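You operate a simulated robot arm through the tools that you are given. There is no shell and no other tool.

Carry out the task below with a simulated two-armed robot. There is one attempt and no reset: what you move stays moved.

JOB
Free the hinge block: run its bolt out and draw the shims.
Fine: dial to OUT; stand the driver back in its holster; every shim ends out. Set down upright: torque driver.

The check looks at the end state, three seconds after you hand in, the way a careful person would. Anything else that was tipped, shoved, dropped, spilled or broken makes it a failure.

ROBOT AND FRAMES
Two 6-joint arms with two-finger parallel grippers on one trunk that stands fixed in place. Base frame: the origin is at the foot of the trunk, x ahead of it, y to its left, z up. Units: cm, degrees, N and s.
The left shoulder is at [28, 18.5, 118], the right one opposite. With the tool pointing down near the work surface each hand reaches from about 54 to 92 cm from the base axis, measured 20 degrees to its own side. Payload 1.57 kg a hand.
The TCP of each hand is the grasp point between the finger pads, 3 cm short of the fingertips. In the tool frame z runs along the fingers and y along their closing line. The gripper opens to 8 cm. The fingers are 1.7 cm wide and 1.2 cm thick; the gripper's body (4 by 8.2 cm) begins 8 cm behind the TCP.
Orientation is that of the tool frame in the base frame, as [roll, pitch, yaw] about the fixed x, y, z axes, in that order (R = Rz(yaw) Ry(pitch) Rx(roll)). With the fingers straight down and closing along the base's y, the tool's x points along the base's -x, its y along +y and its z along -z.

CONTROLS
- The arms move only by the tool servo_tool. It takes "left_motion", "right_motion" or both (then of equal length, played together; a hand with none holds still); each is a list of rows, each an object (a shift or turn left out is 0, a gripper value left out holds the last) with "dp": the shift along the tool's x, y, z in cm, a list of three; "dr": the turn, a rotation vector about the tool's x, y, z in degrees, a list of three. In form: [{"dp": [tx, ty, tz], "dr": [rx, ry, rz]}, ...]. A call has 1 to 20 rows; each row shifts and turns the commanded pose from where the row before left it, along the tool's axes as they then stand. "left_hand" and "right_hand" are, for a hand that has rows, the gripper command, from -1 (shut) to 1 (fully open), values between in proportion, set as the call begins (left out, the last holds). Rows are played at 5 a second. More than 5 cm and 8.6 degrees between two rows, or a gripper value outside its range, and nothing of the call is played. Where a pose cannot be reached the arm comes as near as it can. A force on the tool above 40 N (or 10 N above the force at the start of the call, whichever is more), or a blocked arm, ends the call early, and 0.2 s more pass. Each finger travels about 15.3 cm/s and halts on what it meets, pressing with about 21 N; the grip force reading is that of the motor and also rises with nothing between the fingers. The clock runs only during rows and for 0.2 s after the last one: add rows that do not move to give the fingers time. The reply holds the time, the measured pose of the TCP, the force on the tool along the base axes, the opening and the grip force, in the units named above and with some noise, with the torque about the TCP (base axes, N m) and any sound that the robot's microphone picked up, and new pictures: "views" is both (left out), scene, wrist or none (wrist: the cameras of the hands that moved).
- Cameras (640 x 400 px; columns grow to the right, rows downward): "scene" is now at [22.83, -2.33, 162.57]; the picture's right is [-0.09, -1.00, 0.00], its down [-0.73, 0.06, -0.69] and it looks along [0.68, -0.06, -0.73] (base axes); focal length 314 px, centre (320, 200). "left" rides on the left gripper at [7.2, 0.7, -12.2] in its tool frame; the picture's right is [-0.09, 1.00, 0.00], its down [-0.84, -0.08, -0.54] and it looks along [-0.54, -0.05, 0.84] (tool axes); focal length 238 px, centre (320, 200). "right" rides on the right gripper at [7.2, -0.7, -12.2] in its tool frame; the picture's right is [0.09, 1.00, 0.00], its down [-0.84, 0.08, -0.54] and it looks along [-0.54, 0.05, 0.84] (tool axes); focal length 238 px, centre (320, 200). There is no depth. A picture from a camera that has moved, and an enlarged one, comes with that camera's place and axes in the base frame and with its lens. The place of the scene camera against the robot may be out by one fixed shift of up to 2.5 cm in any direction.
- slide_trunk(by): slides the trunk up (or, below 0, down) by that many cm; the arms and the scene camera ride with it, the base frame stays. It gives what a move gives, with no picture.
- pan_tilt(pan, tilt): turns the head with the scene camera to pan (to the left, within 86 degrees either way) and tilt (down, from -29 to 69), counted from straight ahead of the robot. It gives what a move gives, and a new picture of the scene camera.
- inspect(camera, box): a new picture of the part [left, top, right, bottom] of that camera's present view, enlarged. No time passes.
- finish_job(): hands the job in; it is judged then, once.

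Places have to be worked out from the pictures, the camera data and where the tool is seen. Open the grippers and draw the arms clear of the work before you hand the job in, unless the task says otherwise.

The tools are called as a command line: name --argument value ..., lists and objects as JSON in quotes. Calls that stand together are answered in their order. servo_tool: Moves the arms, as the interface text tells. Its arguments: {"type":"object","properties":{"left_motion":{"type":"array","items":{"type":"object","properties":{"dp":{"type":"array","items":{"type":"number"}},"dr":{"type":"array","items":{"type":"number"}}}}},"left_hand":{"type":"number"},"right_motion":{"type":"array","items":{"type":"object","properties":{"dp":{"type":"array","items":{"type":"number"}},"dr":{"type":"array","items":{"type":"number"}}}}},"right_hand":{"type":"number"},"views":{"type":"string","enum":["both","scene","wrist","none"]}},"required":[]} The other tools are called the same way: slide_trunk (by) slides the trunk up or down; pan_tilt (pan, tilt) turns the head that bears the scene camera; inspect (camera, box) takes an enlarged picture of a part of a camera's view; finish_job () hands the job in.

At the start:

```text
t: 0.0
left_position: [57.5, 20.0, 125.11]
left_tool_rot: [-180.0, 0.0, -180.0]
left_force: [0.3, -0.7, -0.1]
left_torque: [0.02, -0.01, 0.0]
left_width: 8.0
left_finger_force: 0.1
right_position: [53.18, -28.29, 131.37]
right_tool_rot: [-180.0, 0.0, -180.0]
right_force: [0.0, -0.3, -0.3]
right_torque: [0.01, -0.03, -0.03]
right_width: 8.01
right_finger_force: 0.0
trunk travel left (down, up): [-87.5, 11.5]
head pan, tilt: [-5.1, 46.7]
```

scene: 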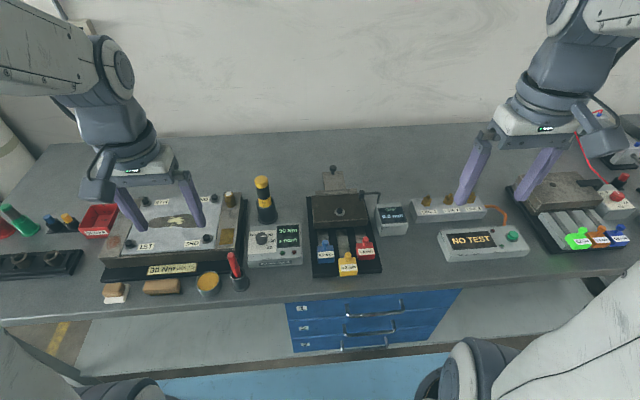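
right: 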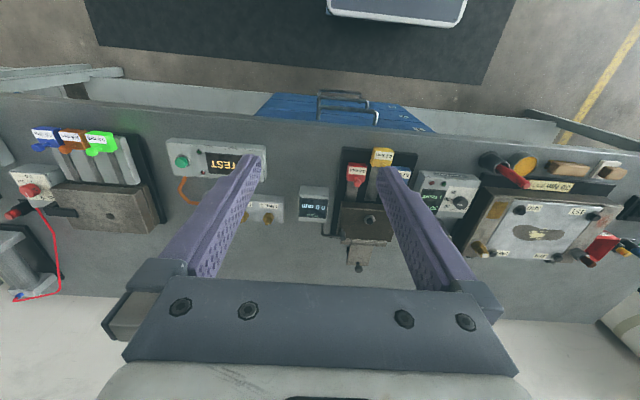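
left: 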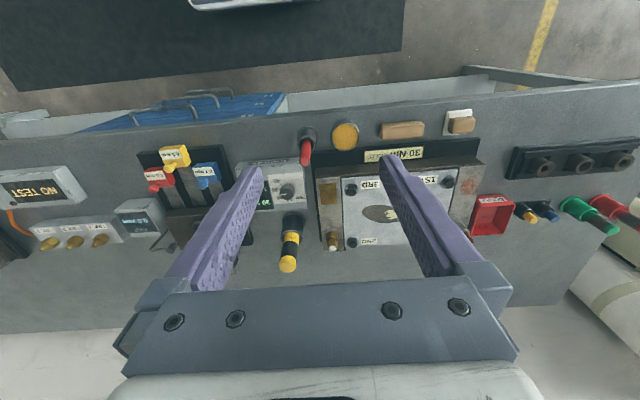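

I start by looking closely at the work area to identify the parts.

inspect --camera "scene" --box '[230, 150, 420, 290]'

inspect --camera "scene" --box '[80, 170, 270, 310]'

inspect --camera "scene" --box '[400, 140, 640, 290]'

inspect --camera "scene" --box '[0, 170, 130, 310]'

```text
2.86 times, centred on (325, 220) of scene
camera zoom: at [22.83, -2.33, 162.57], right [-0.09, -1.0, 0.0], down [-0.73, 0.06, -0.69], along [0.68, -0.06, -0.73], focal length 896 px, centre (306, 143)
```

zoom: 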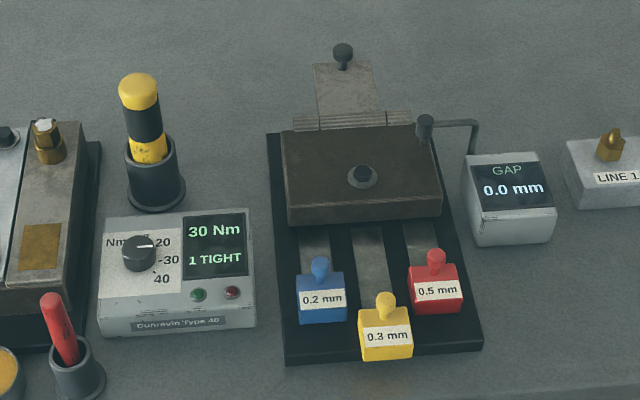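

```text
2.86 times, centred on (175, 240) of scene
camera zoom: at [22.83, -2.33, 162.57], right [-0.09, -1.0, 0.0], down [-0.73, 0.06, -0.69], along [0.68, -0.06, -0.73], focal length 896 px, centre (734, 86)
```

zoom: 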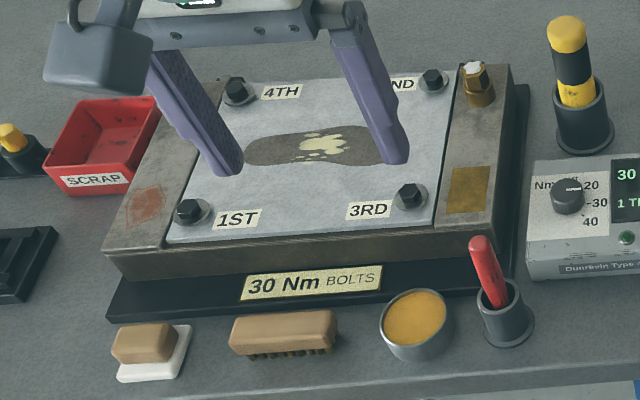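

```text
2.67 times, centred on (520, 215) of scene
camera zoom: at [22.83, -2.33, 162.57], right [-0.09, -1.0, 0.0], down [-0.73, 0.06, -0.69], along [0.68, -0.06, -0.73], focal length 836 px, centre (-213, 160)
```

zoom: 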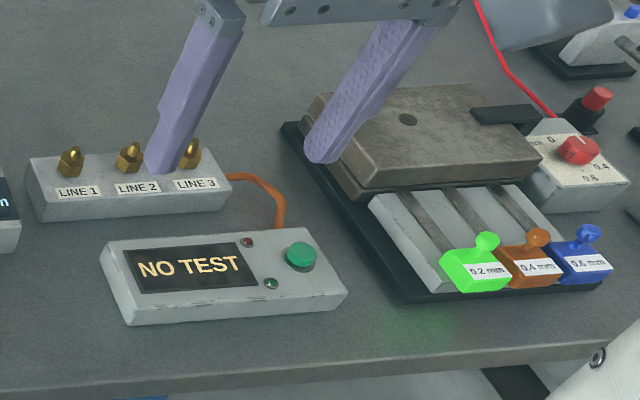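

```text
2.86 times, centred on (65, 240) of scene
camera zoom: at [22.83, -2.33, 162.57], right [-0.09, -1.0, 0.0], down [-0.73, 0.06, -0.69], along [0.68, -0.06, -0.73], focal length 896 px, centre (1049, 86)
```

zoom: 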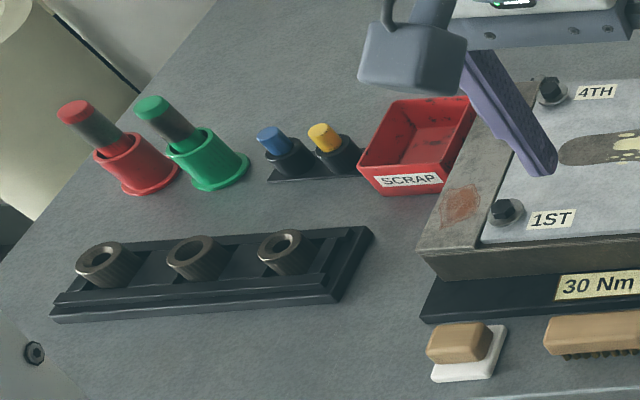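

The block in the middle has a bolt and three shims; the one on the right has shims too. I pan the head to see the right and the rest.

pan_tilt --pan -40 --tilt 45

inspect --camera "scene" --box '[0, 100, 320, 300]'

inspect --camera "scene" --box '[320, 100, 640, 300]'

```text
t: 1.0
left_position: [57.49, 19.99, 125.27]
left_tool_rot: [179.9, 0.0, 180.0]
left_force: [-0.4, -0.1, -0.2]
left_torque: [-0.02, -0.01, 0.0]
left_width: 7.97
left_finger_force: 0.1
right_position: [53.33, -28.52, 131.33]
right_tool_rot: [180.0, 0.0, -179.9]
right_force: [0.7, 0.1, -1.8]
right_torque: [0.01, 0.03, 0.0]
right_width: 8.0
right_finger_force: 0.0
trunk travel left (down, up): [-87.5, 11.5]
head pan, tilt: [-40.0, 45.0]
camera scene: at [21.11, -6.84, 162.81], right [-0.64, -0.77, 0.0], down [-0.54, 0.45, -0.71], along [0.54, -0.45, -0.71], focal length 314 px, centre (320, 200)
```

scene: 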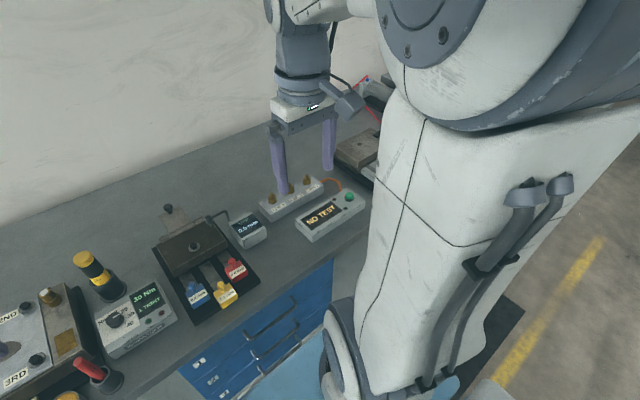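

```text
2.00 times, centred on (160, 200) of scene
camera zoom: at [21.11, -6.84, 162.81], right [-0.64, -0.77, 0.0], down [-0.54, 0.45, -0.71], along [0.54, -0.45, -0.71], focal length 627 px, centre (640, 200)
```

zoom: 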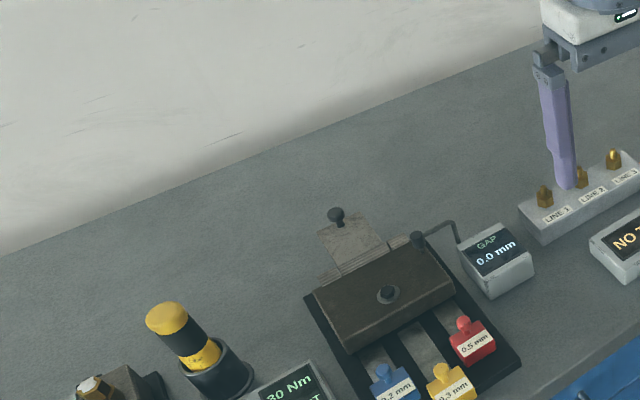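

```text
2.00 times, centred on (480, 200) of scene
camera zoom: at [21.11, -6.84, 162.81], right [-0.64, -0.77, 0.0], down [-0.54, 0.45, -0.71], along [0.54, -0.45, -0.71], focal length 627 px, centre (0, 200)
```

zoom: 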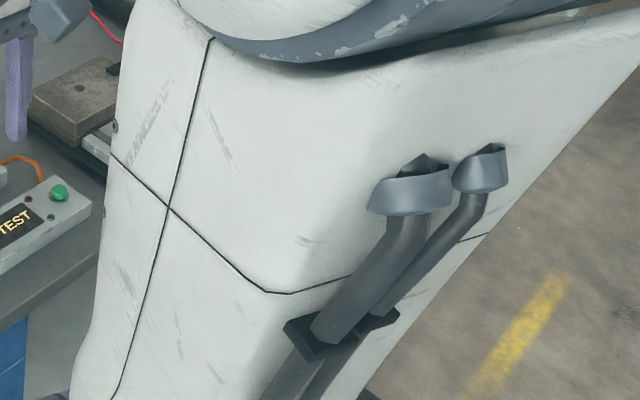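

pan_tilt --pan 15 --tilt 50

inspect --camera "scene" --box '[340, 150, 520, 280]'

inspect --camera "scene" --box '[350, 190, 430, 240]'

```text
t: 2.2
left_position: [57.48, 19.94, 125.08]
left_tool_rot: [-179.9, 0.1, 179.9]
left_force: [0.1, -0.5, 0.5]
left_torque: [0.02, 0.01, 0.0]
left_width: 7.99
left_finger_force: 0.0
right_position: [53.28, -28.33, 131.28]
right_tool_rot: [-179.9, 0.0, 179.9]
right_force: [-0.6, 0.1, -0.3]
right_torque: [-0.03, -0.02, -0.02]
right_width: 8.01
right_finger_force: 0.0
trunk travel left (down, up): [-87.5, 11.5]
head pan, tilt: [15.0, 50.0]
camera scene: at [22.31, 0.37, 162.12], right [0.26, -0.97, 0.0], down [-0.74, -0.2, -0.64], along [0.62, 0.17, -0.77], focal length 314 px, centre (320, 200)
```

scene: 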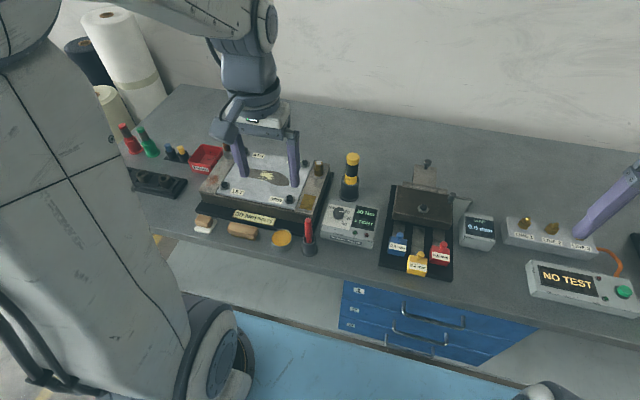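

```text
3.08 times, centred on (430, 215) of scene
camera zoom: at [22.31, 0.37, 162.12], right [0.26, -0.97, 0.0], down [-0.74, -0.2, -0.64], along [0.62, 0.17, -0.77], focal length 965 px, centre (-18, 154)
```

zoom: 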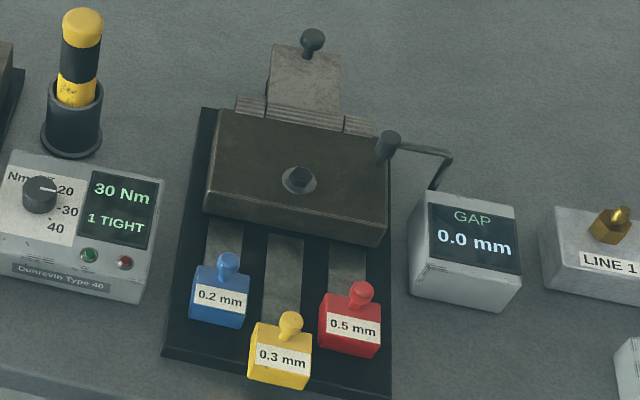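

```text
8.00 times, centred on (390, 215) of scene
camera zoom: at [22.31, 0.37, 162.12], right [0.26, -0.97, 0.0], down [-0.74, -0.2, -0.64], along [0.62, 0.17, -0.77], focal length 2509 px, centre (-240, 80)
```

zoom: 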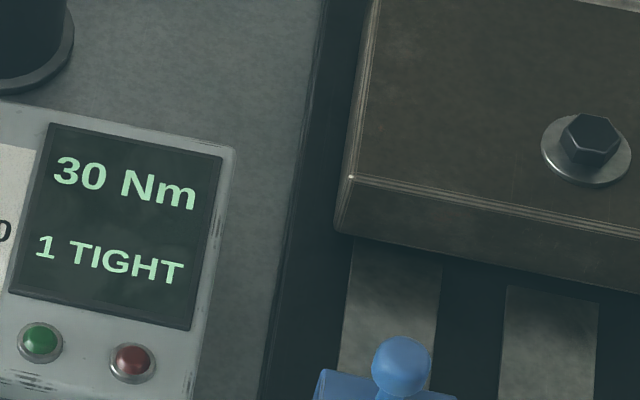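

inspect --camera "scene" --box '[318, 195, 382, 250]'

inspect --camera "scene" --box '[325, 145, 375, 210]'

pan_tilt --pan -12 --tilt 55

```text
7.27 times, centred on (350, 222) of scene
camera zoom: at [22.31, 0.37, 162.12], right [0.26, -0.97, 0.0], down [-0.74, -0.2, -0.64], along [0.62, 0.17, -0.77], focal length 2281 px, centre (102, 36)
```

zoom: 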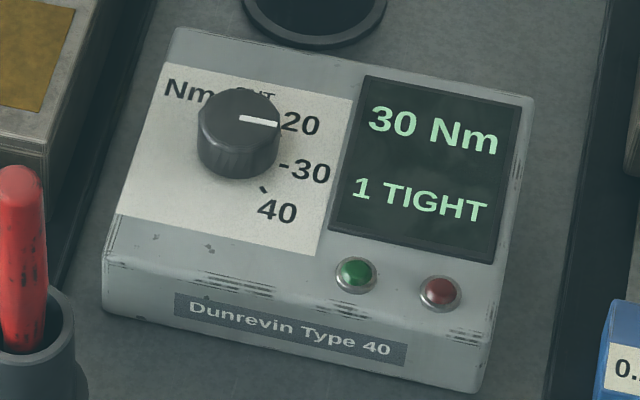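

```text
6.15 times, centred on (350, 178) of scene
camera zoom: at [22.31, 0.37, 162.12], right [0.26, -0.97, 0.0], down [-0.74, -0.2, -0.64], along [0.62, 0.17, -0.77], focal length 1930 px, centre (135, 338)
```

zoom: 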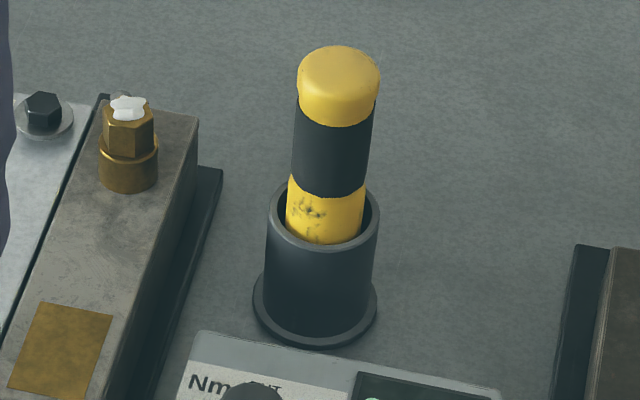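

```text
t: 3.2
left_position: [57.52, 20.04, 125.15]
left_tool_rot: [-179.9, 0.0, 180.0]
left_force: [-0.2, 0.2, 0.1]
left_torque: [0.02, 0.0, 0.0]
left_width: 8.02
left_finger_force: 0.1
right_position: [53.21, -28.36, 131.24]
right_tool_rot: [180.0, 0.0, 180.0]
right_force: [-0.6, 0.1, 0.2]
right_torque: [-0.01, 0.01, -0.04]
right_width: 8.01
right_finger_force: 0.1
trunk travel left (down, up): [-87.5, 11.5]
head pan, tilt: [-12.0, 55.0]
camera scene: at [21.93, -3.11, 161.47], right [-0.21, -0.98, 0.0], down [-0.8, 0.17, -0.57], along [0.56, -0.12, -0.82], focal length 314 px, centre (320, 200)
```

scene: 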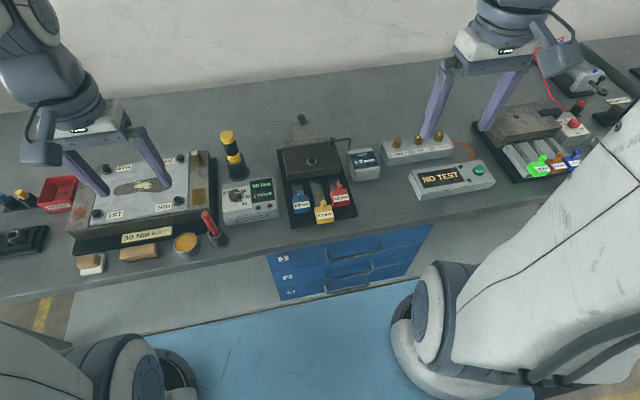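

The layout is clear: the middle block has the bolt, the Dunrevin box has the dial (OUT, 20, 30, 40) and the yellow/black driver stands in its holster behind it. I bring the right hand over for a close look from its wrist camera.

servo_tool --right_motion '[{"dp": [-1.2, 2.7, 3.5]}, {"dp": [-1.2, 2.7, 3.5]}, {"dp": [-1.2, 2.7, 3.5]}, {"dp": [-1.2, 2.7, 3.5]}, {"dp": [-1.2, 2.7, 3.5]}, {"dp": [-1.2, 2.7, 3.5]}, {"dp": [0, 0, 0]}, {"dp": [0, 0, 0]}]' --right_hand 1

inspect --camera "right" --box '[160, 0, 480, 200]'

inspect --camera "right" --box '[160, 150, 480, 350]'

```text
t: 5.0
left_position: [57.52, 20.05, 125.2]
left_tool_rot: [-180.0, 0.0, 180.0]
left_force: [-0.1, -0.1, 0.5]
left_torque: [0.01, -0.01, 0.0]
left_width: 7.99
left_finger_force: 0.0
right_position: [60.49, -12.07, 110.4]
right_tool_rot: [-180.0, 0.0, 179.9]
right_force: [1.0, 0.5, 0.7]
right_torque: [-0.02, 0.0, -0.01]
right_width: 8.01
right_finger_force: 0.1
trunk travel left (down, up): [-87.5, 11.5]
head pan, tilt: [-12.0, 55.0]
camera scene: at [21.91, -3.13, 161.47], right [-0.21, -0.98, 0.0], down [-0.8, 0.17, -0.57], along [0.56, -0.12, -0.82], focal length 314 px, centre (320, 200)
camera right: at [53.36, -12.84, 122.64], right [-0.09, 1.0, 0.0], down [0.84, 0.08, 0.54], along [0.54, 0.05, -0.84], focal length 238 px, centre (320, 200)
```

scene: 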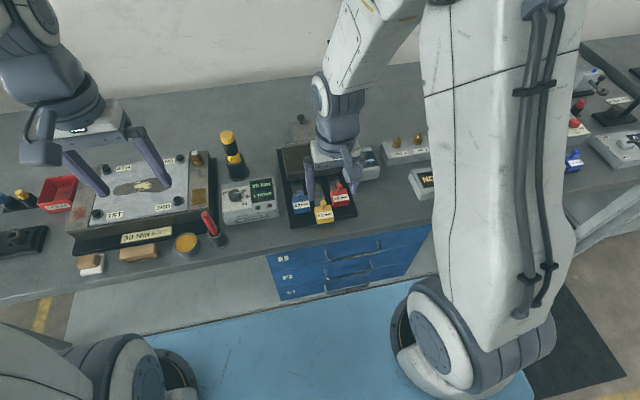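
right: 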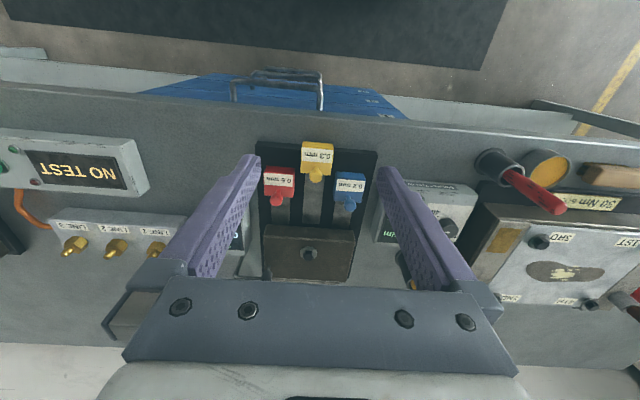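

```text
2.00 times, centred on (320, 100) of right
camera zoom: at [53.36, -12.84, 122.64], right [-0.09, 1.0, 0.0], down [0.84, 0.08, 0.54], along [0.54, 0.05, -0.84], focal length 477 px, centre (320, 400)
```

zoom: 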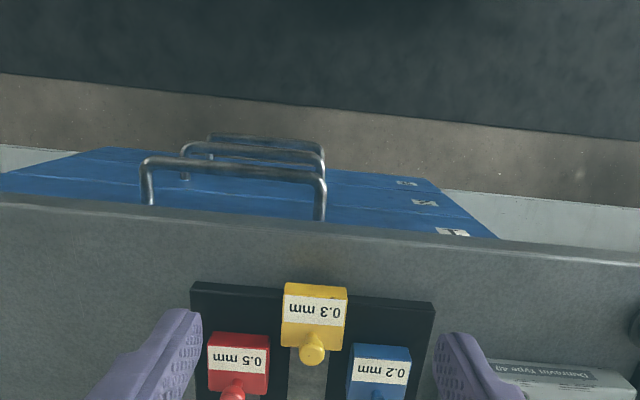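

```text
2.00 times, centred on (320, 250) of right
camera zoom: at [53.36, -12.84, 122.64], right [-0.09, 1.0, 0.0], down [0.84, 0.08, 0.54], along [0.54, 0.05, -0.84], focal length 477 px, centre (320, 100)
```

zoom: 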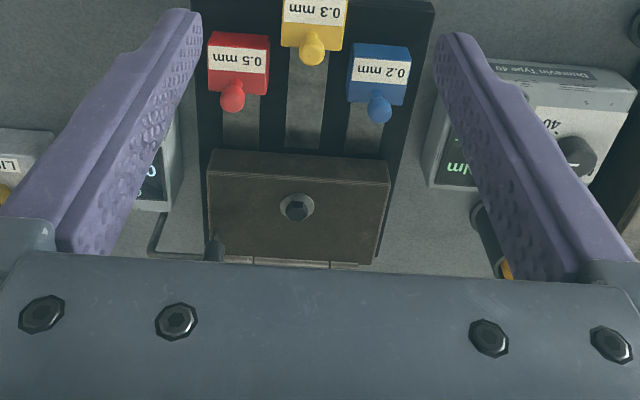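

The bolt head triangulates to about (83, -12, 93). I move the right hand forward to look at the back of the block and the leaf with the knob.

servo_tool --right_motion '[{"dp": [-4, 0, -1.5]}, {"dp": [-4, 0, -1.5]}, {"dp": [-4, 0, -1.5]}, {"dp": [-3.5, 0, -1.5]}, {"dp": [0, 0, 0]}, {"dp": [0, 0, 0]}]' --views "wrist"

inspect --camera "right" --box '[220, 60, 420, 190]'

inspect --camera "right" --box '[220, 150, 420, 280]'

inspect --camera "right" --box '[380, 90, 560, 250]'

```text
t: 6.4
left_position: [57.5, 20.08, 125.21]
left_tool_rot: [180.0, 0.0, -180.0]
left_force: [-0.6, -0.8, -0.2]
left_torque: [0.01, 0.0, 0.01]
left_width: 7.99
left_finger_force: 0.1
right_position: [76.04, -12.17, 116.3]
right_tool_rot: [-180.0, 0.0, 180.0]
right_force: [0.2, -0.2, 0.2]
right_torque: [0.0, -0.01, -0.02]
right_width: 8.01
right_finger_force: 0.0
trunk travel left (down, up): [-87.5, 11.5]
head pan, tilt: [-12.0, 55.0]
camera right: at [68.96, -12.87, 128.62], right [-0.09, 1.0, 0.0], down [0.84, 0.08, 0.54], along [0.54, 0.05, -0.84], focal length 238 px, centre (320, 200)
```

right: 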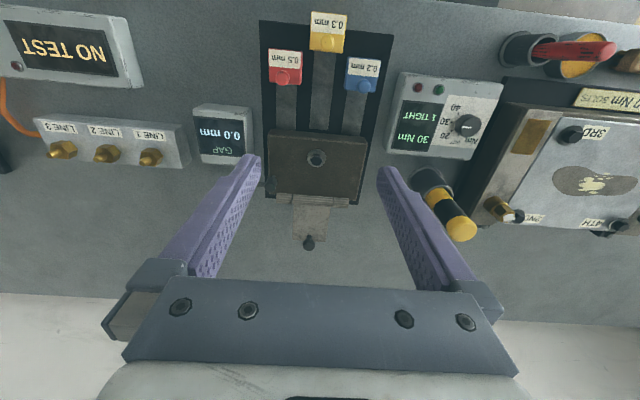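

```text
3.08 times, centred on (320, 125) of right
camera zoom: at [68.96, -12.87, 128.62], right [-0.09, 1.0, 0.0], down [0.84, 0.08, 0.54], along [0.54, 0.05, -0.84], focal length 733 px, centre (320, 431)
```

zoom: 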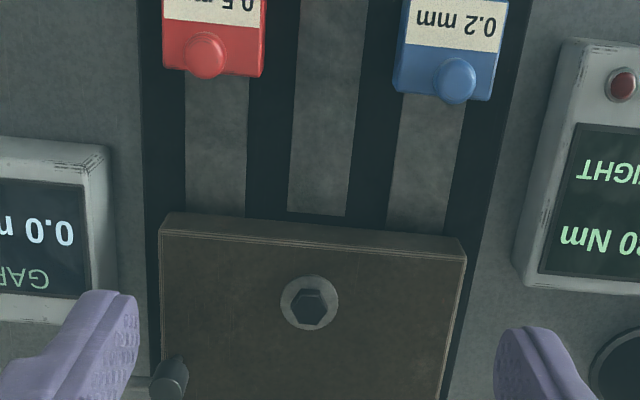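

```text
3.08 times, centred on (320, 215) of right
camera zoom: at [68.96, -12.87, 128.62], right [-0.09, 1.0, 0.0], down [0.84, 0.08, 0.54], along [0.54, 0.05, -0.84], focal length 733 px, centre (320, 154)
```

zoom: 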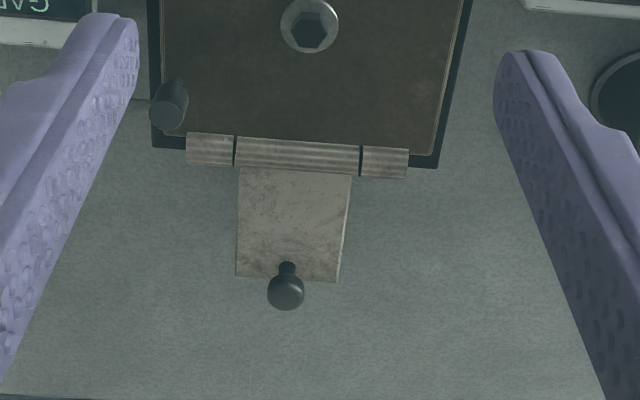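

```text
2.50 times, centred on (470, 170) of right
camera zoom: at [68.96, -12.87, 128.62], right [-0.09, 1.0, 0.0], down [0.84, 0.08, 0.54], along [0.54, 0.05, -0.84], focal length 596 px, centre (-55, 275)
```

zoom: 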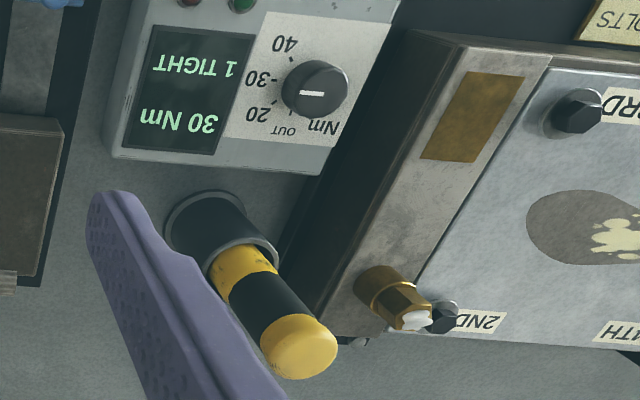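

The leaf behind the block looks like it sits under a hinge barrel; I zoom in on it to tell whether it's part of the hinge or another shim.

inspect --camera "right" --box '[265, 175, 365, 255]'

inspect --camera "right" --box '[265, 120, 375, 190]'

inspect --camera "scene" --box '[265, 105, 385, 235]'

inspect --camera "right" --box '[260, 0, 390, 100]'

```text
5.00 times, centred on (315, 215) of right
camera zoom: at [68.96, -12.87, 128.62], right [-0.09, 1.0, 0.0], down [0.84, 0.08, 0.54], along [0.54, 0.05, -0.84], focal length 1192 px, centre (345, 125)
```

zoom: 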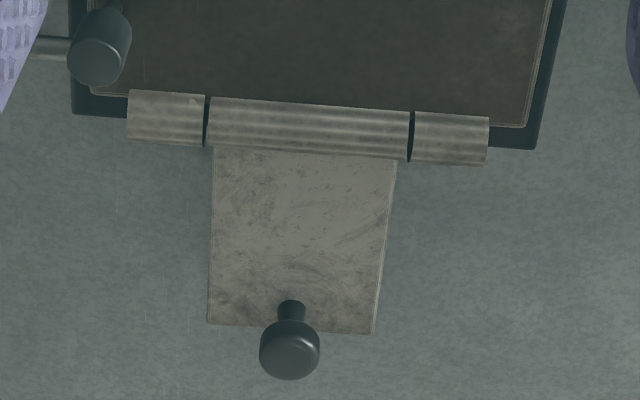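

```text
5.71 times, centred on (320, 155) of right
camera zoom: at [68.96, -12.87, 128.62], right [-0.09, 1.0, 0.0], down [0.84, 0.08, 0.54], along [0.54, 0.05, -0.84], focal length 1362 px, centre (320, 457)
```

zoom: 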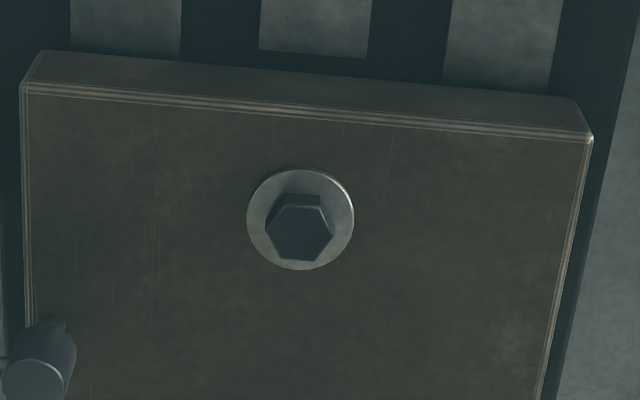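

```text
3.08 times, centred on (325, 170) of scene
camera zoom: at [21.91, -3.12, 161.47], right [-0.21, -0.98, 0.0], down [-0.8, 0.17, -0.57], along [0.56, -0.12, -0.82], focal length 965 px, centre (305, 292)
```

zoom: 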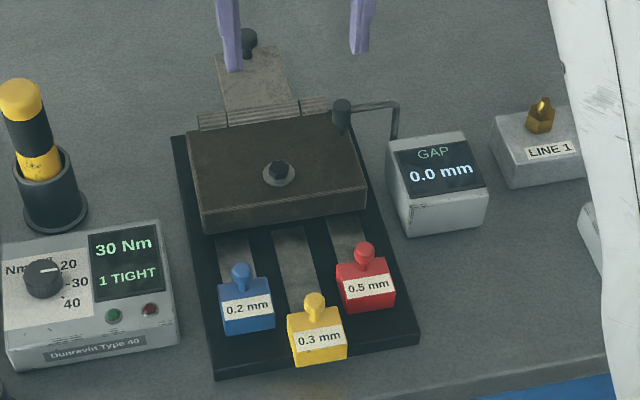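

```text
4.00 times, centred on (325, 50) of right
camera zoom: at [68.96, -12.87, 128.62], right [-0.09, 1.0, 0.0], down [0.84, 0.08, 0.54], along [0.54, 0.05, -0.84], focal length 953 px, centre (300, 800)
```

zoom: 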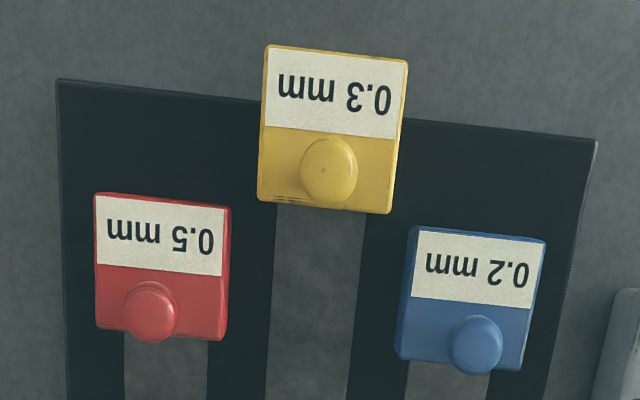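

The rear leaf looks like the hinge's fixed leaf. Now I withdraw the right hand and bring the left one over the Dunrevin box; the dial top triangulates to about (76.7, 10.5, 92).

servo_tool --right_motion '[{"dp": [4, -4, 0]}, {"dp": [4, -4, 0]}, {"dp": [4, -4, 0]}, {"dp": [4, -4, 0]}, {"dp": [3, -3.5, 0]}, {"dp": [0, 0, 0]}, {"dp": [0, 0, 0]}]' --left_motion '[{"dp": [0, 0, 0]}, {"dp": [0, 0, 0]}, {"dp": [-2, -2.2, 3]}, {"dp": [-2, -2.2, 3]}, {"dp": [-2, -2.2, 3]}, {"dp": [-2, -2.4, 3]}, {"dp": [0, 0, 0]}]' --views "both"

inspect --camera "left" --box '[260, 100, 400, 190]'

inspect --camera "left" --box '[260, 180, 400, 270]'

```text
refused: row 1 steps farther than a row can; nothing moved
```

```text
4.44 times, centred on (330, 145) of left
camera zoom: at [50.37, 20.7, 137.34], right [0.09, 1.0, 0.0], down [0.84, -0.08, 0.54], along [0.54, -0.05, -0.84], focal length 1059 px, centre (276, 444)
```

zoom: 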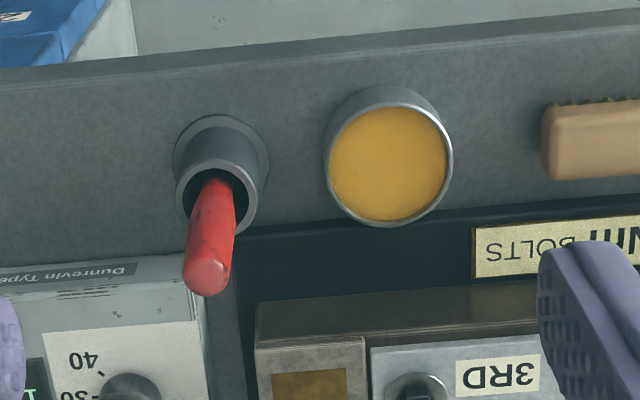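

```text
4.44 times, centred on (330, 225) of left
camera zoom: at [50.37, 20.7, 137.34], right [0.09, 1.0, 0.0], down [0.84, -0.08, 0.54], along [0.54, -0.05, -0.84], focal length 1059 px, centre (276, 89)
```

zoom: 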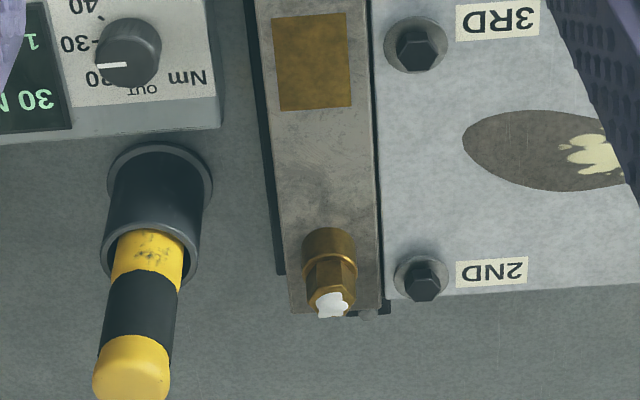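

The step was too long; I repeat with shorter rows.

servo_tool --right_motion '[{"dp": [3.3, -3.3, 0]}, {"dp": [3.3, -3.3, 0]}, {"dp": [3.3, -3.3, 0]}, {"dp": [3.3, -3.3, 0]}, {"dp": [3.3, -3.3, 0]}, {"dp": [3.3, -3.3, 0]}, {"dp": [0, 0, 0]}, {"dp": [0, 0, 0]}]' --left_motion '[{"dp": [0, 0, 0]}, {"dp": [0, 0, 0]}, {"dp": [-2, -2.2, 3]}, {"dp": [-2, -2.2, 3]}, {"dp": [-2, -2.2, 3]}, {"dp": [-2, -2.4, 3]}, {"dp": [0, 0, 0]}, {"dp": [0, 0, 0]}]' --views "both"

inspect --camera "left" --box '[260, 130, 400, 220]'

inspect --camera "left" --box '[260, 200, 400, 290]'

```text
t: 8.2
left_position: [65.51, 11.16, 113.26]
left_tool_rot: [-180.0, 0.0, -180.0]
left_force: [0.7, -1.1, -1.1]
left_torque: [-0.02, 0.04, 0.02]
left_width: 7.98
left_finger_force: 0.0
right_position: [56.1, -32.05, 116.27]
right_tool_rot: [-180.0, 0.0, -180.0]
right_force: [-0.3, 0.0, 0.4]
right_torque: [-0.04, -0.02, -0.05]
right_width: 8.0
right_finger_force: 0.1
trunk travel left (down, up): [-87.5, 11.5]
head pan, tilt: [-12.0, 55.0]
camera scene: at [21.92, -3.11, 161.47], right [-0.21, -0.98, 0.0], down [-0.8, 0.17, -0.57], along [0.56, -0.12, -0.82], focal length 314 px, centre (320, 200)
camera right: at [49.05, -32.69, 128.5], right [-0.09, 1.0, 0.0], down [0.84, 0.08, 0.54], along [0.54, 0.05, -0.84], focal length 238 px, centre (320, 200)
camera left: at [58.34, 11.75, 125.4], right [0.09, 1.0, 0.0], down [0.84, -0.08, 0.54], along [0.54, -0.05, -0.84], focal length 238 px, centre (320, 200)
```

scene: 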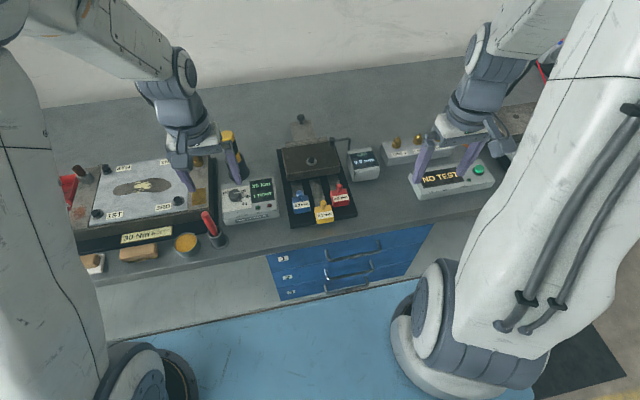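
right: 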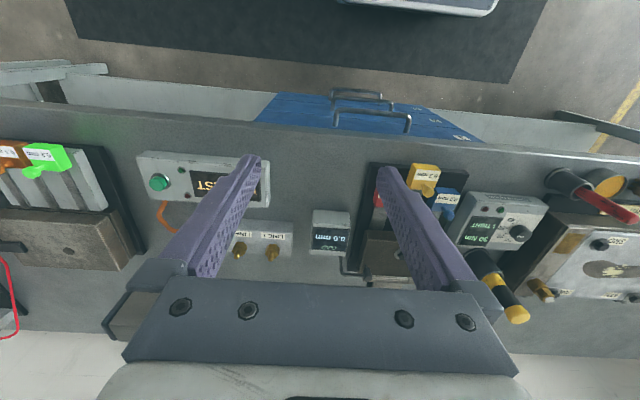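
left: 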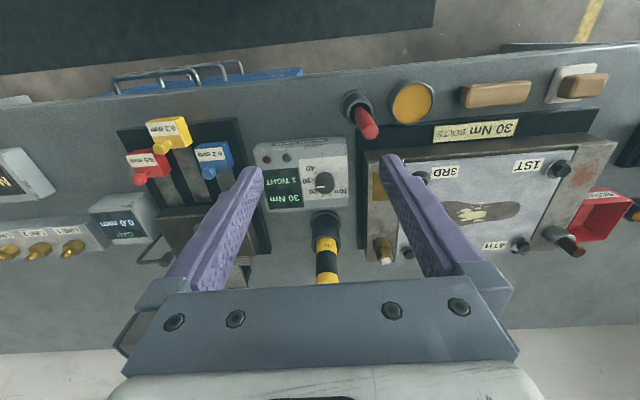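

```text
4.44 times, centred on (330, 175) of left
camera zoom: at [58.34, 11.75, 125.4], right [0.09, 1.0, 0.0], down [0.84, -0.08, 0.54], along [0.54, -0.05, -0.84], focal length 1059 px, centre (276, 311)
```

zoom: 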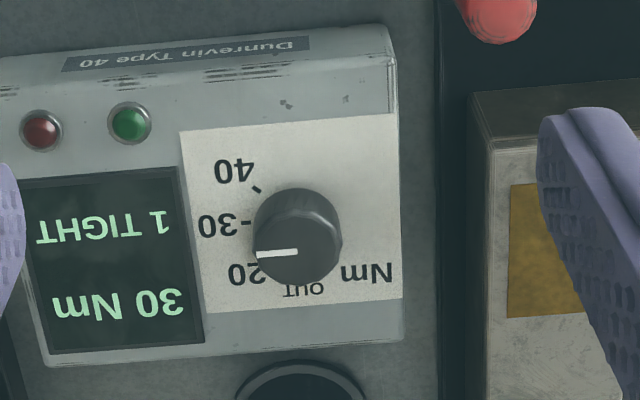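

```text
4.44 times, centred on (330, 245) of left
camera zoom: at [58.34, 11.75, 125.4], right [0.09, 1.0, 0.0], down [0.84, -0.08, 0.54], along [0.54, -0.05, -0.84], focal length 1059 px, centre (276, 0)
```

zoom: 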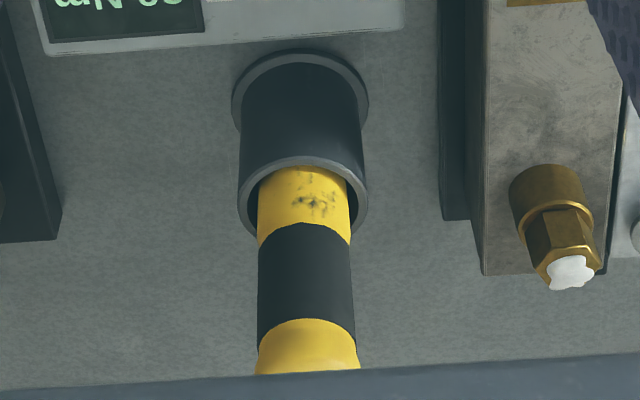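

The box is square to the base; the pointer is at 30 (toward -y), OUT is a quarter turn counter-clockwise from above (toward +x), with 45° steps. I place the left hand above the dial, turned -45° beforehand so that the quarter turn is symmetric.

servo_tool --left_motion '[{"dp": [-2.85, -0.09, 3.3]}, {"dp": [-2.85, -0.09, 3.3]}, {"dp": [-2.85, -0.09, 3.3]}, {"dp": [-2.85, -0.09, 3.3]}, {"dr": [0, 0, 7.5]}, {"dr": [0, 0, 7.5]}, {"dr": [0, 0, 7.5]}, {"dr": [0, 0, 7.5]}, {"dr": [0, 0, 7.5]}, {"dr": [0, 0, 7.5]}, {}, {}]' --left_hand 0.4

```text
t: 10.8
left_position: [76.96, 10.54, 99.89]
left_tool_rot: [-179.9, 0.1, 134.9]
left_force: [0.0, 1.1, 0.7]
left_torque: [-0.01, -0.01, 0.02]
left_width: 5.58
left_finger_force: 0.1
right_position: [56.13, -32.01, 116.15]
right_tool_rot: [-180.0, -0.1, 180.0]
right_force: [-0.3, 0.3, -0.6]
right_torque: [0.0, 0.0, 0.02]
right_width: 8.0
right_finger_force: 0.0
trunk travel left (down, up): [-87.5, 11.5]
head pan, tilt: [-12.0, 55.0]
camera scene: at [21.93, -3.12, 161.47], right [-0.21, -0.98, 0.0], down [-0.8, 0.17, -0.57], along [0.56, -0.12, -0.82], focal length 314 px, centre (320, 200)
camera left: at [72.35, 16.25, 112.12], right [0.77, 0.64, 0.0], down [0.54, -0.65, 0.54], along [0.35, -0.42, -0.84], focal length 238 px, centre (320, 200)
```

scene: 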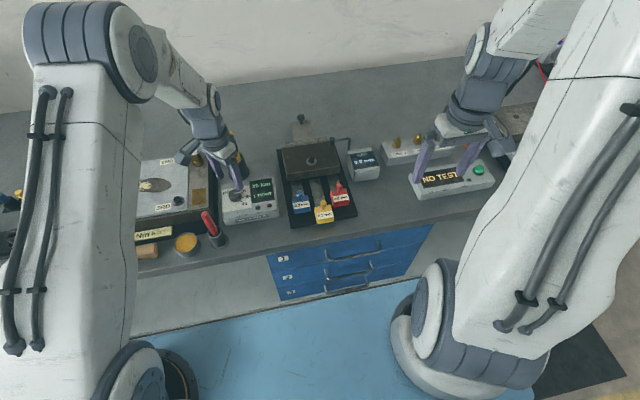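
left: 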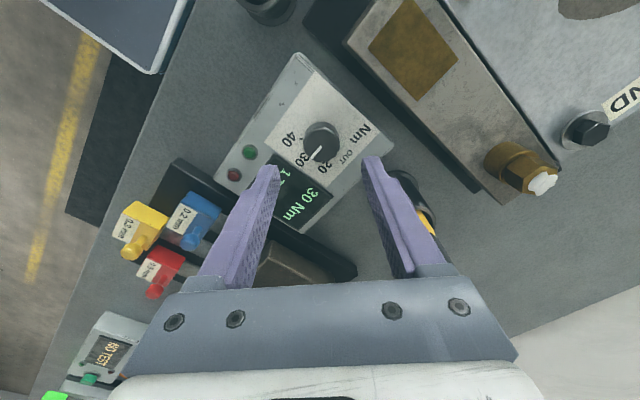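

inspect --camera "left" --box '[260, 90, 400, 180]'

```text
4.44 times, centred on (330, 135) of left
camera zoom: at [72.35, 16.25, 112.12], right [0.77, 0.64, 0.0], down [0.54, -0.65, 0.54], along [0.35, -0.42, -0.84], focal length 1059 px, centre (276, 489)
```

zoom: 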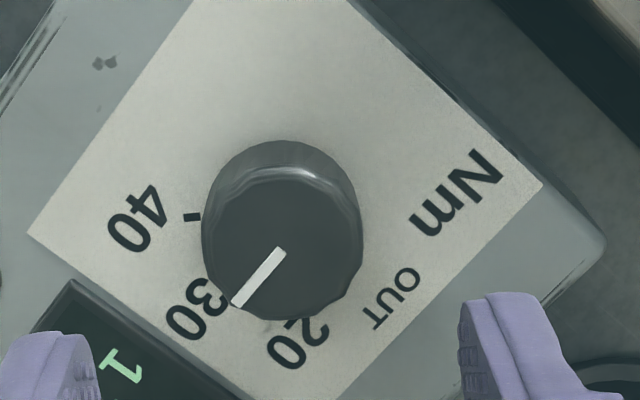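

The knob is centred within 0.2 cm of the tool axis, about 3.1 cm wide, with its top near z=92.5. I go down 5.4 cm and close on it.

servo_tool --left_motion '[{"dp": [0, 0.2, 2]}, {"dp": [0, 0, 2]}, {"dp": [0, 0, 1.4]}, {}]' --views "wrist"

servo_tool --left_motion '[{}, {}, {}]' --left_hand -0.6 --views "wrist"

```text
t: 11.8
left_position: [77.22, 10.86, 94.57]
left_tool_rot: [180.0, 0.0, 135.1]
left_force: [-1.2, 0.3, 0.8]
left_torque: [-0.02, 0.01, 0.01]
left_width: 5.57
left_finger_force: 0.0
right_position: [56.17, -32.02, 116.17]
right_tool_rot: [180.0, 0.0, -180.0]
right_force: [-0.5, 0.3, 0.7]
right_torque: [0.02, 0.01, 0.0]
right_width: 8.0
right_finger_force: 0.1
trunk travel left (down, up): [-87.5, 11.5]
head pan, tilt: [-12.0, 55.0]
camera left: at [72.51, 16.35, 106.76], right [0.77, 0.64, 0.0], down [0.54, -0.65, 0.54], along [0.35, -0.42, -0.84], focal length 238 px, centre (320, 200)
```

left: 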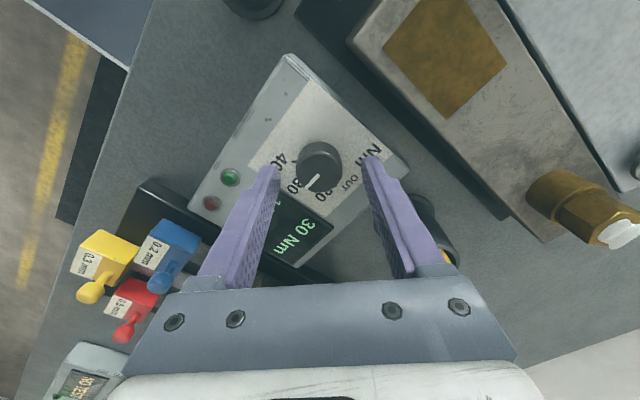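

```text
t: 12.6
left_position: [77.08, 10.7, 94.68]
left_tool_rot: [-179.9, -0.1, 135.0]
left_force: [-3.2, -2.5, -2.1]
left_torque: [-0.13, -0.24, 0.02]
left_width: 3.18
left_finger_force: 40.3
right_position: [56.07, -32.14, 116.2]
right_tool_rot: [-180.0, -0.1, 180.0]
right_force: [-0.7, -0.1, -0.1]
right_torque: [-0.03, 0.0, -0.01]
right_width: 8.01
right_finger_force: 0.1
trunk travel left (down, up): [-87.5, 11.5]
head pan, tilt: [-12.0, 55.0]
camera left: at [72.48, 16.32, 106.77], right [0.77, 0.64, 0.0], down [0.54, -0.65, 0.54], along [0.35, -0.42, -0.84], focal length 238 px, centre (320, 200)
```

left: 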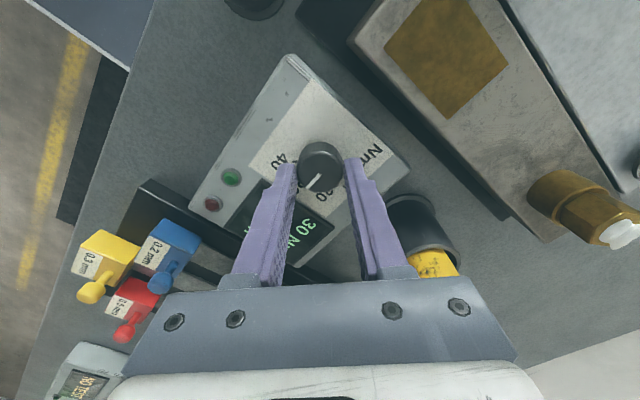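

The knob is held (3.18 cm). I turn it 45° counter-clockwise first and check.

servo_tool --left_motion '[{"dr": [0, 0, -7.5]}, {"dr": [0, 0, -7.5]}, {"dr": [0, 0, -7.5]}, {"dr": [0, 0, -7.5]}, {"dr": [0, 0, -7.5]}, {"dr": [0, 0, -7.5]}, {}]' --views "both"

inspect --camera "left" --box '[240, 120, 380, 220]'

```text
t: 14.2
left_position: [77.08, 10.73, 94.63]
left_tool_rot: [179.9, 0.0, -179.9]
left_force: [-4.5, -3.0, 0.5]
left_torque: [-0.28, 0.48, -0.01]
left_width: 3.15
left_finger_force: 40.6
right_position: [56.13, -32.01, 116.31]
right_tool_rot: [-180.0, 0.0, 180.0]
right_force: [0.3, -0.2, 0.3]
right_torque: [-0.03, -0.01, -0.05]
right_width: 7.99
right_finger_force: 0.1
trunk travel left (down, up): [-87.5, 11.5]
head pan, tilt: [-12.0, 55.0]
camera scene: at [21.91, -3.15, 161.47], right [-0.21, -0.98, 0.0], down [-0.8, 0.17, -0.57], along [0.56, -0.12, -0.82], focal length 314 px, centre (320, 200)
camera left: at [69.9, 11.46, 106.76], right [0.09, 1.0, 0.0], down [0.84, -0.08, 0.54], along [0.54, -0.05, -0.84], focal length 238 px, centre (320, 200)
```

scene: 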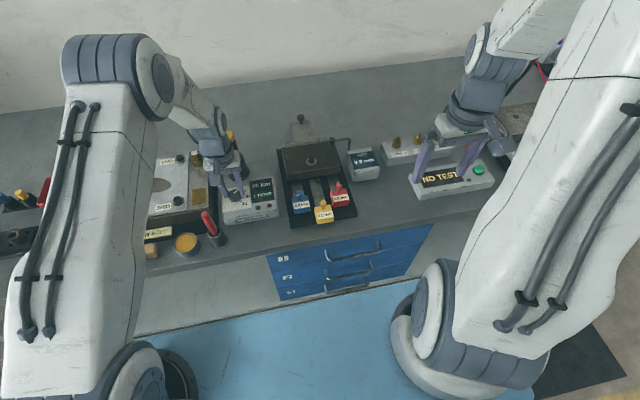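
left: 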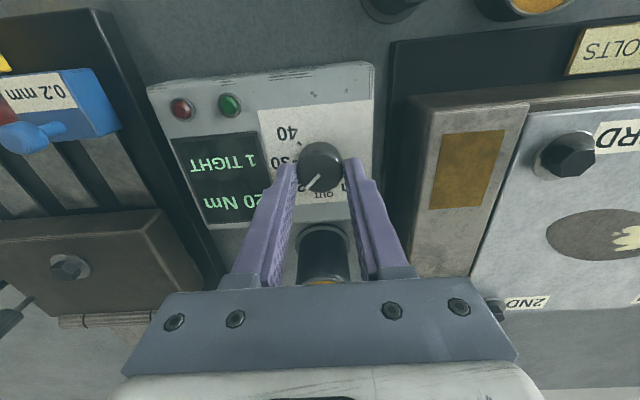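

```text
4.00 times, centred on (310, 170) of left
camera zoom: at [69.9, 11.46, 106.76], right [0.09, 1.0, 0.0], down [0.84, -0.08, 0.54], along [0.54, -0.05, -0.84], focal length 953 px, centre (360, 320)
```

zoom: 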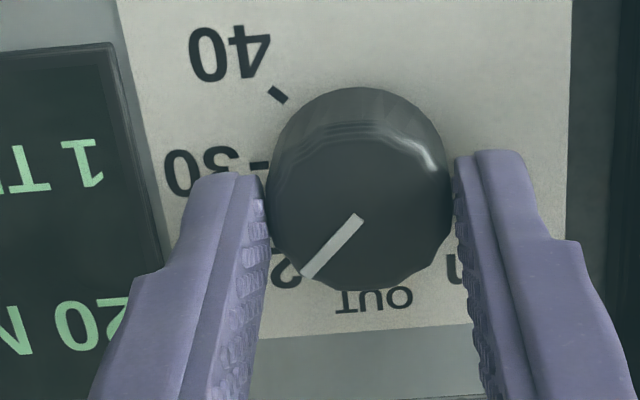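

Now it reads 20 Nm with the pointer at 20, as expected. Another 45° brings it to OUT.

servo_tool --left_motion '[{"dr": [0, 0, -7.5]}, {"dr": [0, 0, -7.5]}, {"dr": [0, 0, -7.5]}, {"dr": [0, 0, -7.5]}, {"dr": [0, 0, -7.5]}, {"dr": [0, 0, -7.5]}, {}]' --views "wrist"

inspect --camera "left" --box '[240, 110, 380, 220]'

inspect --camera "scene" --box '[210, 160, 300, 230]'

```text
t: 15.8
left_position: [76.98, 10.84, 94.65]
left_tool_rot: [179.9, 0.0, -134.9]
left_force: [-6.7, 0.4, 4.9]
left_torque: [-0.24, 0.25, 0.03]
left_width: 3.16
left_finger_force: 40.6
right_position: [56.04, -32.07, 116.23]
right_tool_rot: [179.9, 0.0, -180.0]
right_force: [-0.8, -0.2, -0.3]
right_torque: [-0.02, 0.01, 0.01]
right_width: 7.98
right_finger_force: 0.1
trunk travel left (down, up): [-87.5, 11.5]
head pan, tilt: [-12.0, 55.0]
camera left: at [71.53, 6.21, 106.76], right [-0.64, 0.77, 0.0], down [0.65, 0.54, 0.54], along [0.42, 0.35, -0.84], focal length 238 px, centre (320, 200)
```

left: 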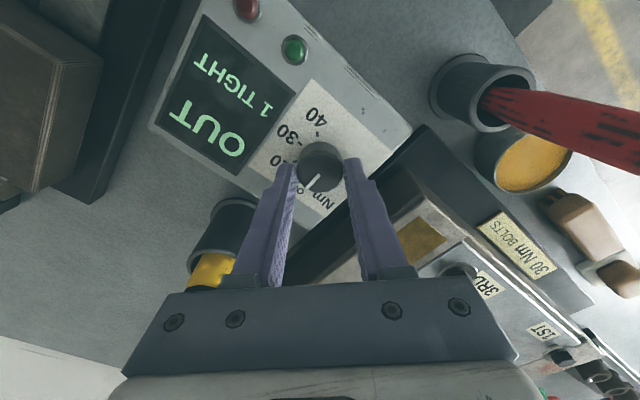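

```text
3.64 times, centred on (310, 165) of left
camera zoom: at [71.53, 6.21, 106.76], right [-0.64, 0.77, 0.0], down [0.65, 0.54, 0.54], along [0.42, 0.35, -0.84], focal length 867 px, centre (356, 327)
```

zoom: 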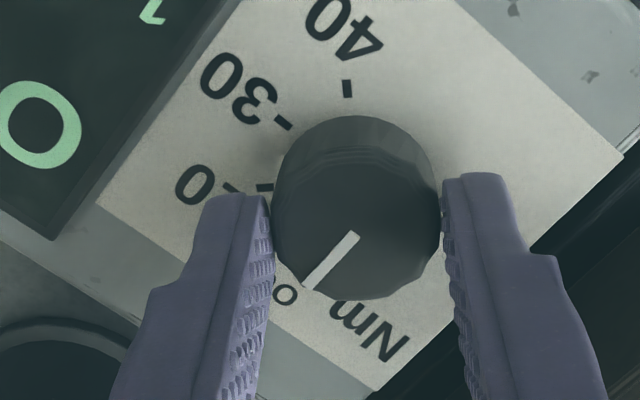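

```text
5.71 times, centred on (255, 195) of scene
camera zoom: at [21.87, -3.13, 161.48], right [-0.21, -0.98, 0.0], down [-0.8, 0.17, -0.57], along [0.56, -0.12, -0.82], focal length 1792 px, centre (691, 229)
```

zoom: 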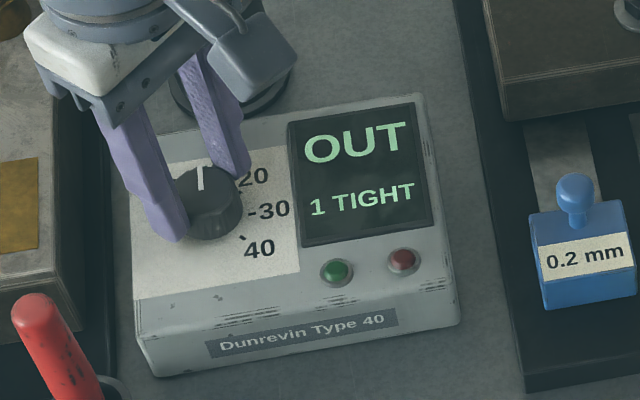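

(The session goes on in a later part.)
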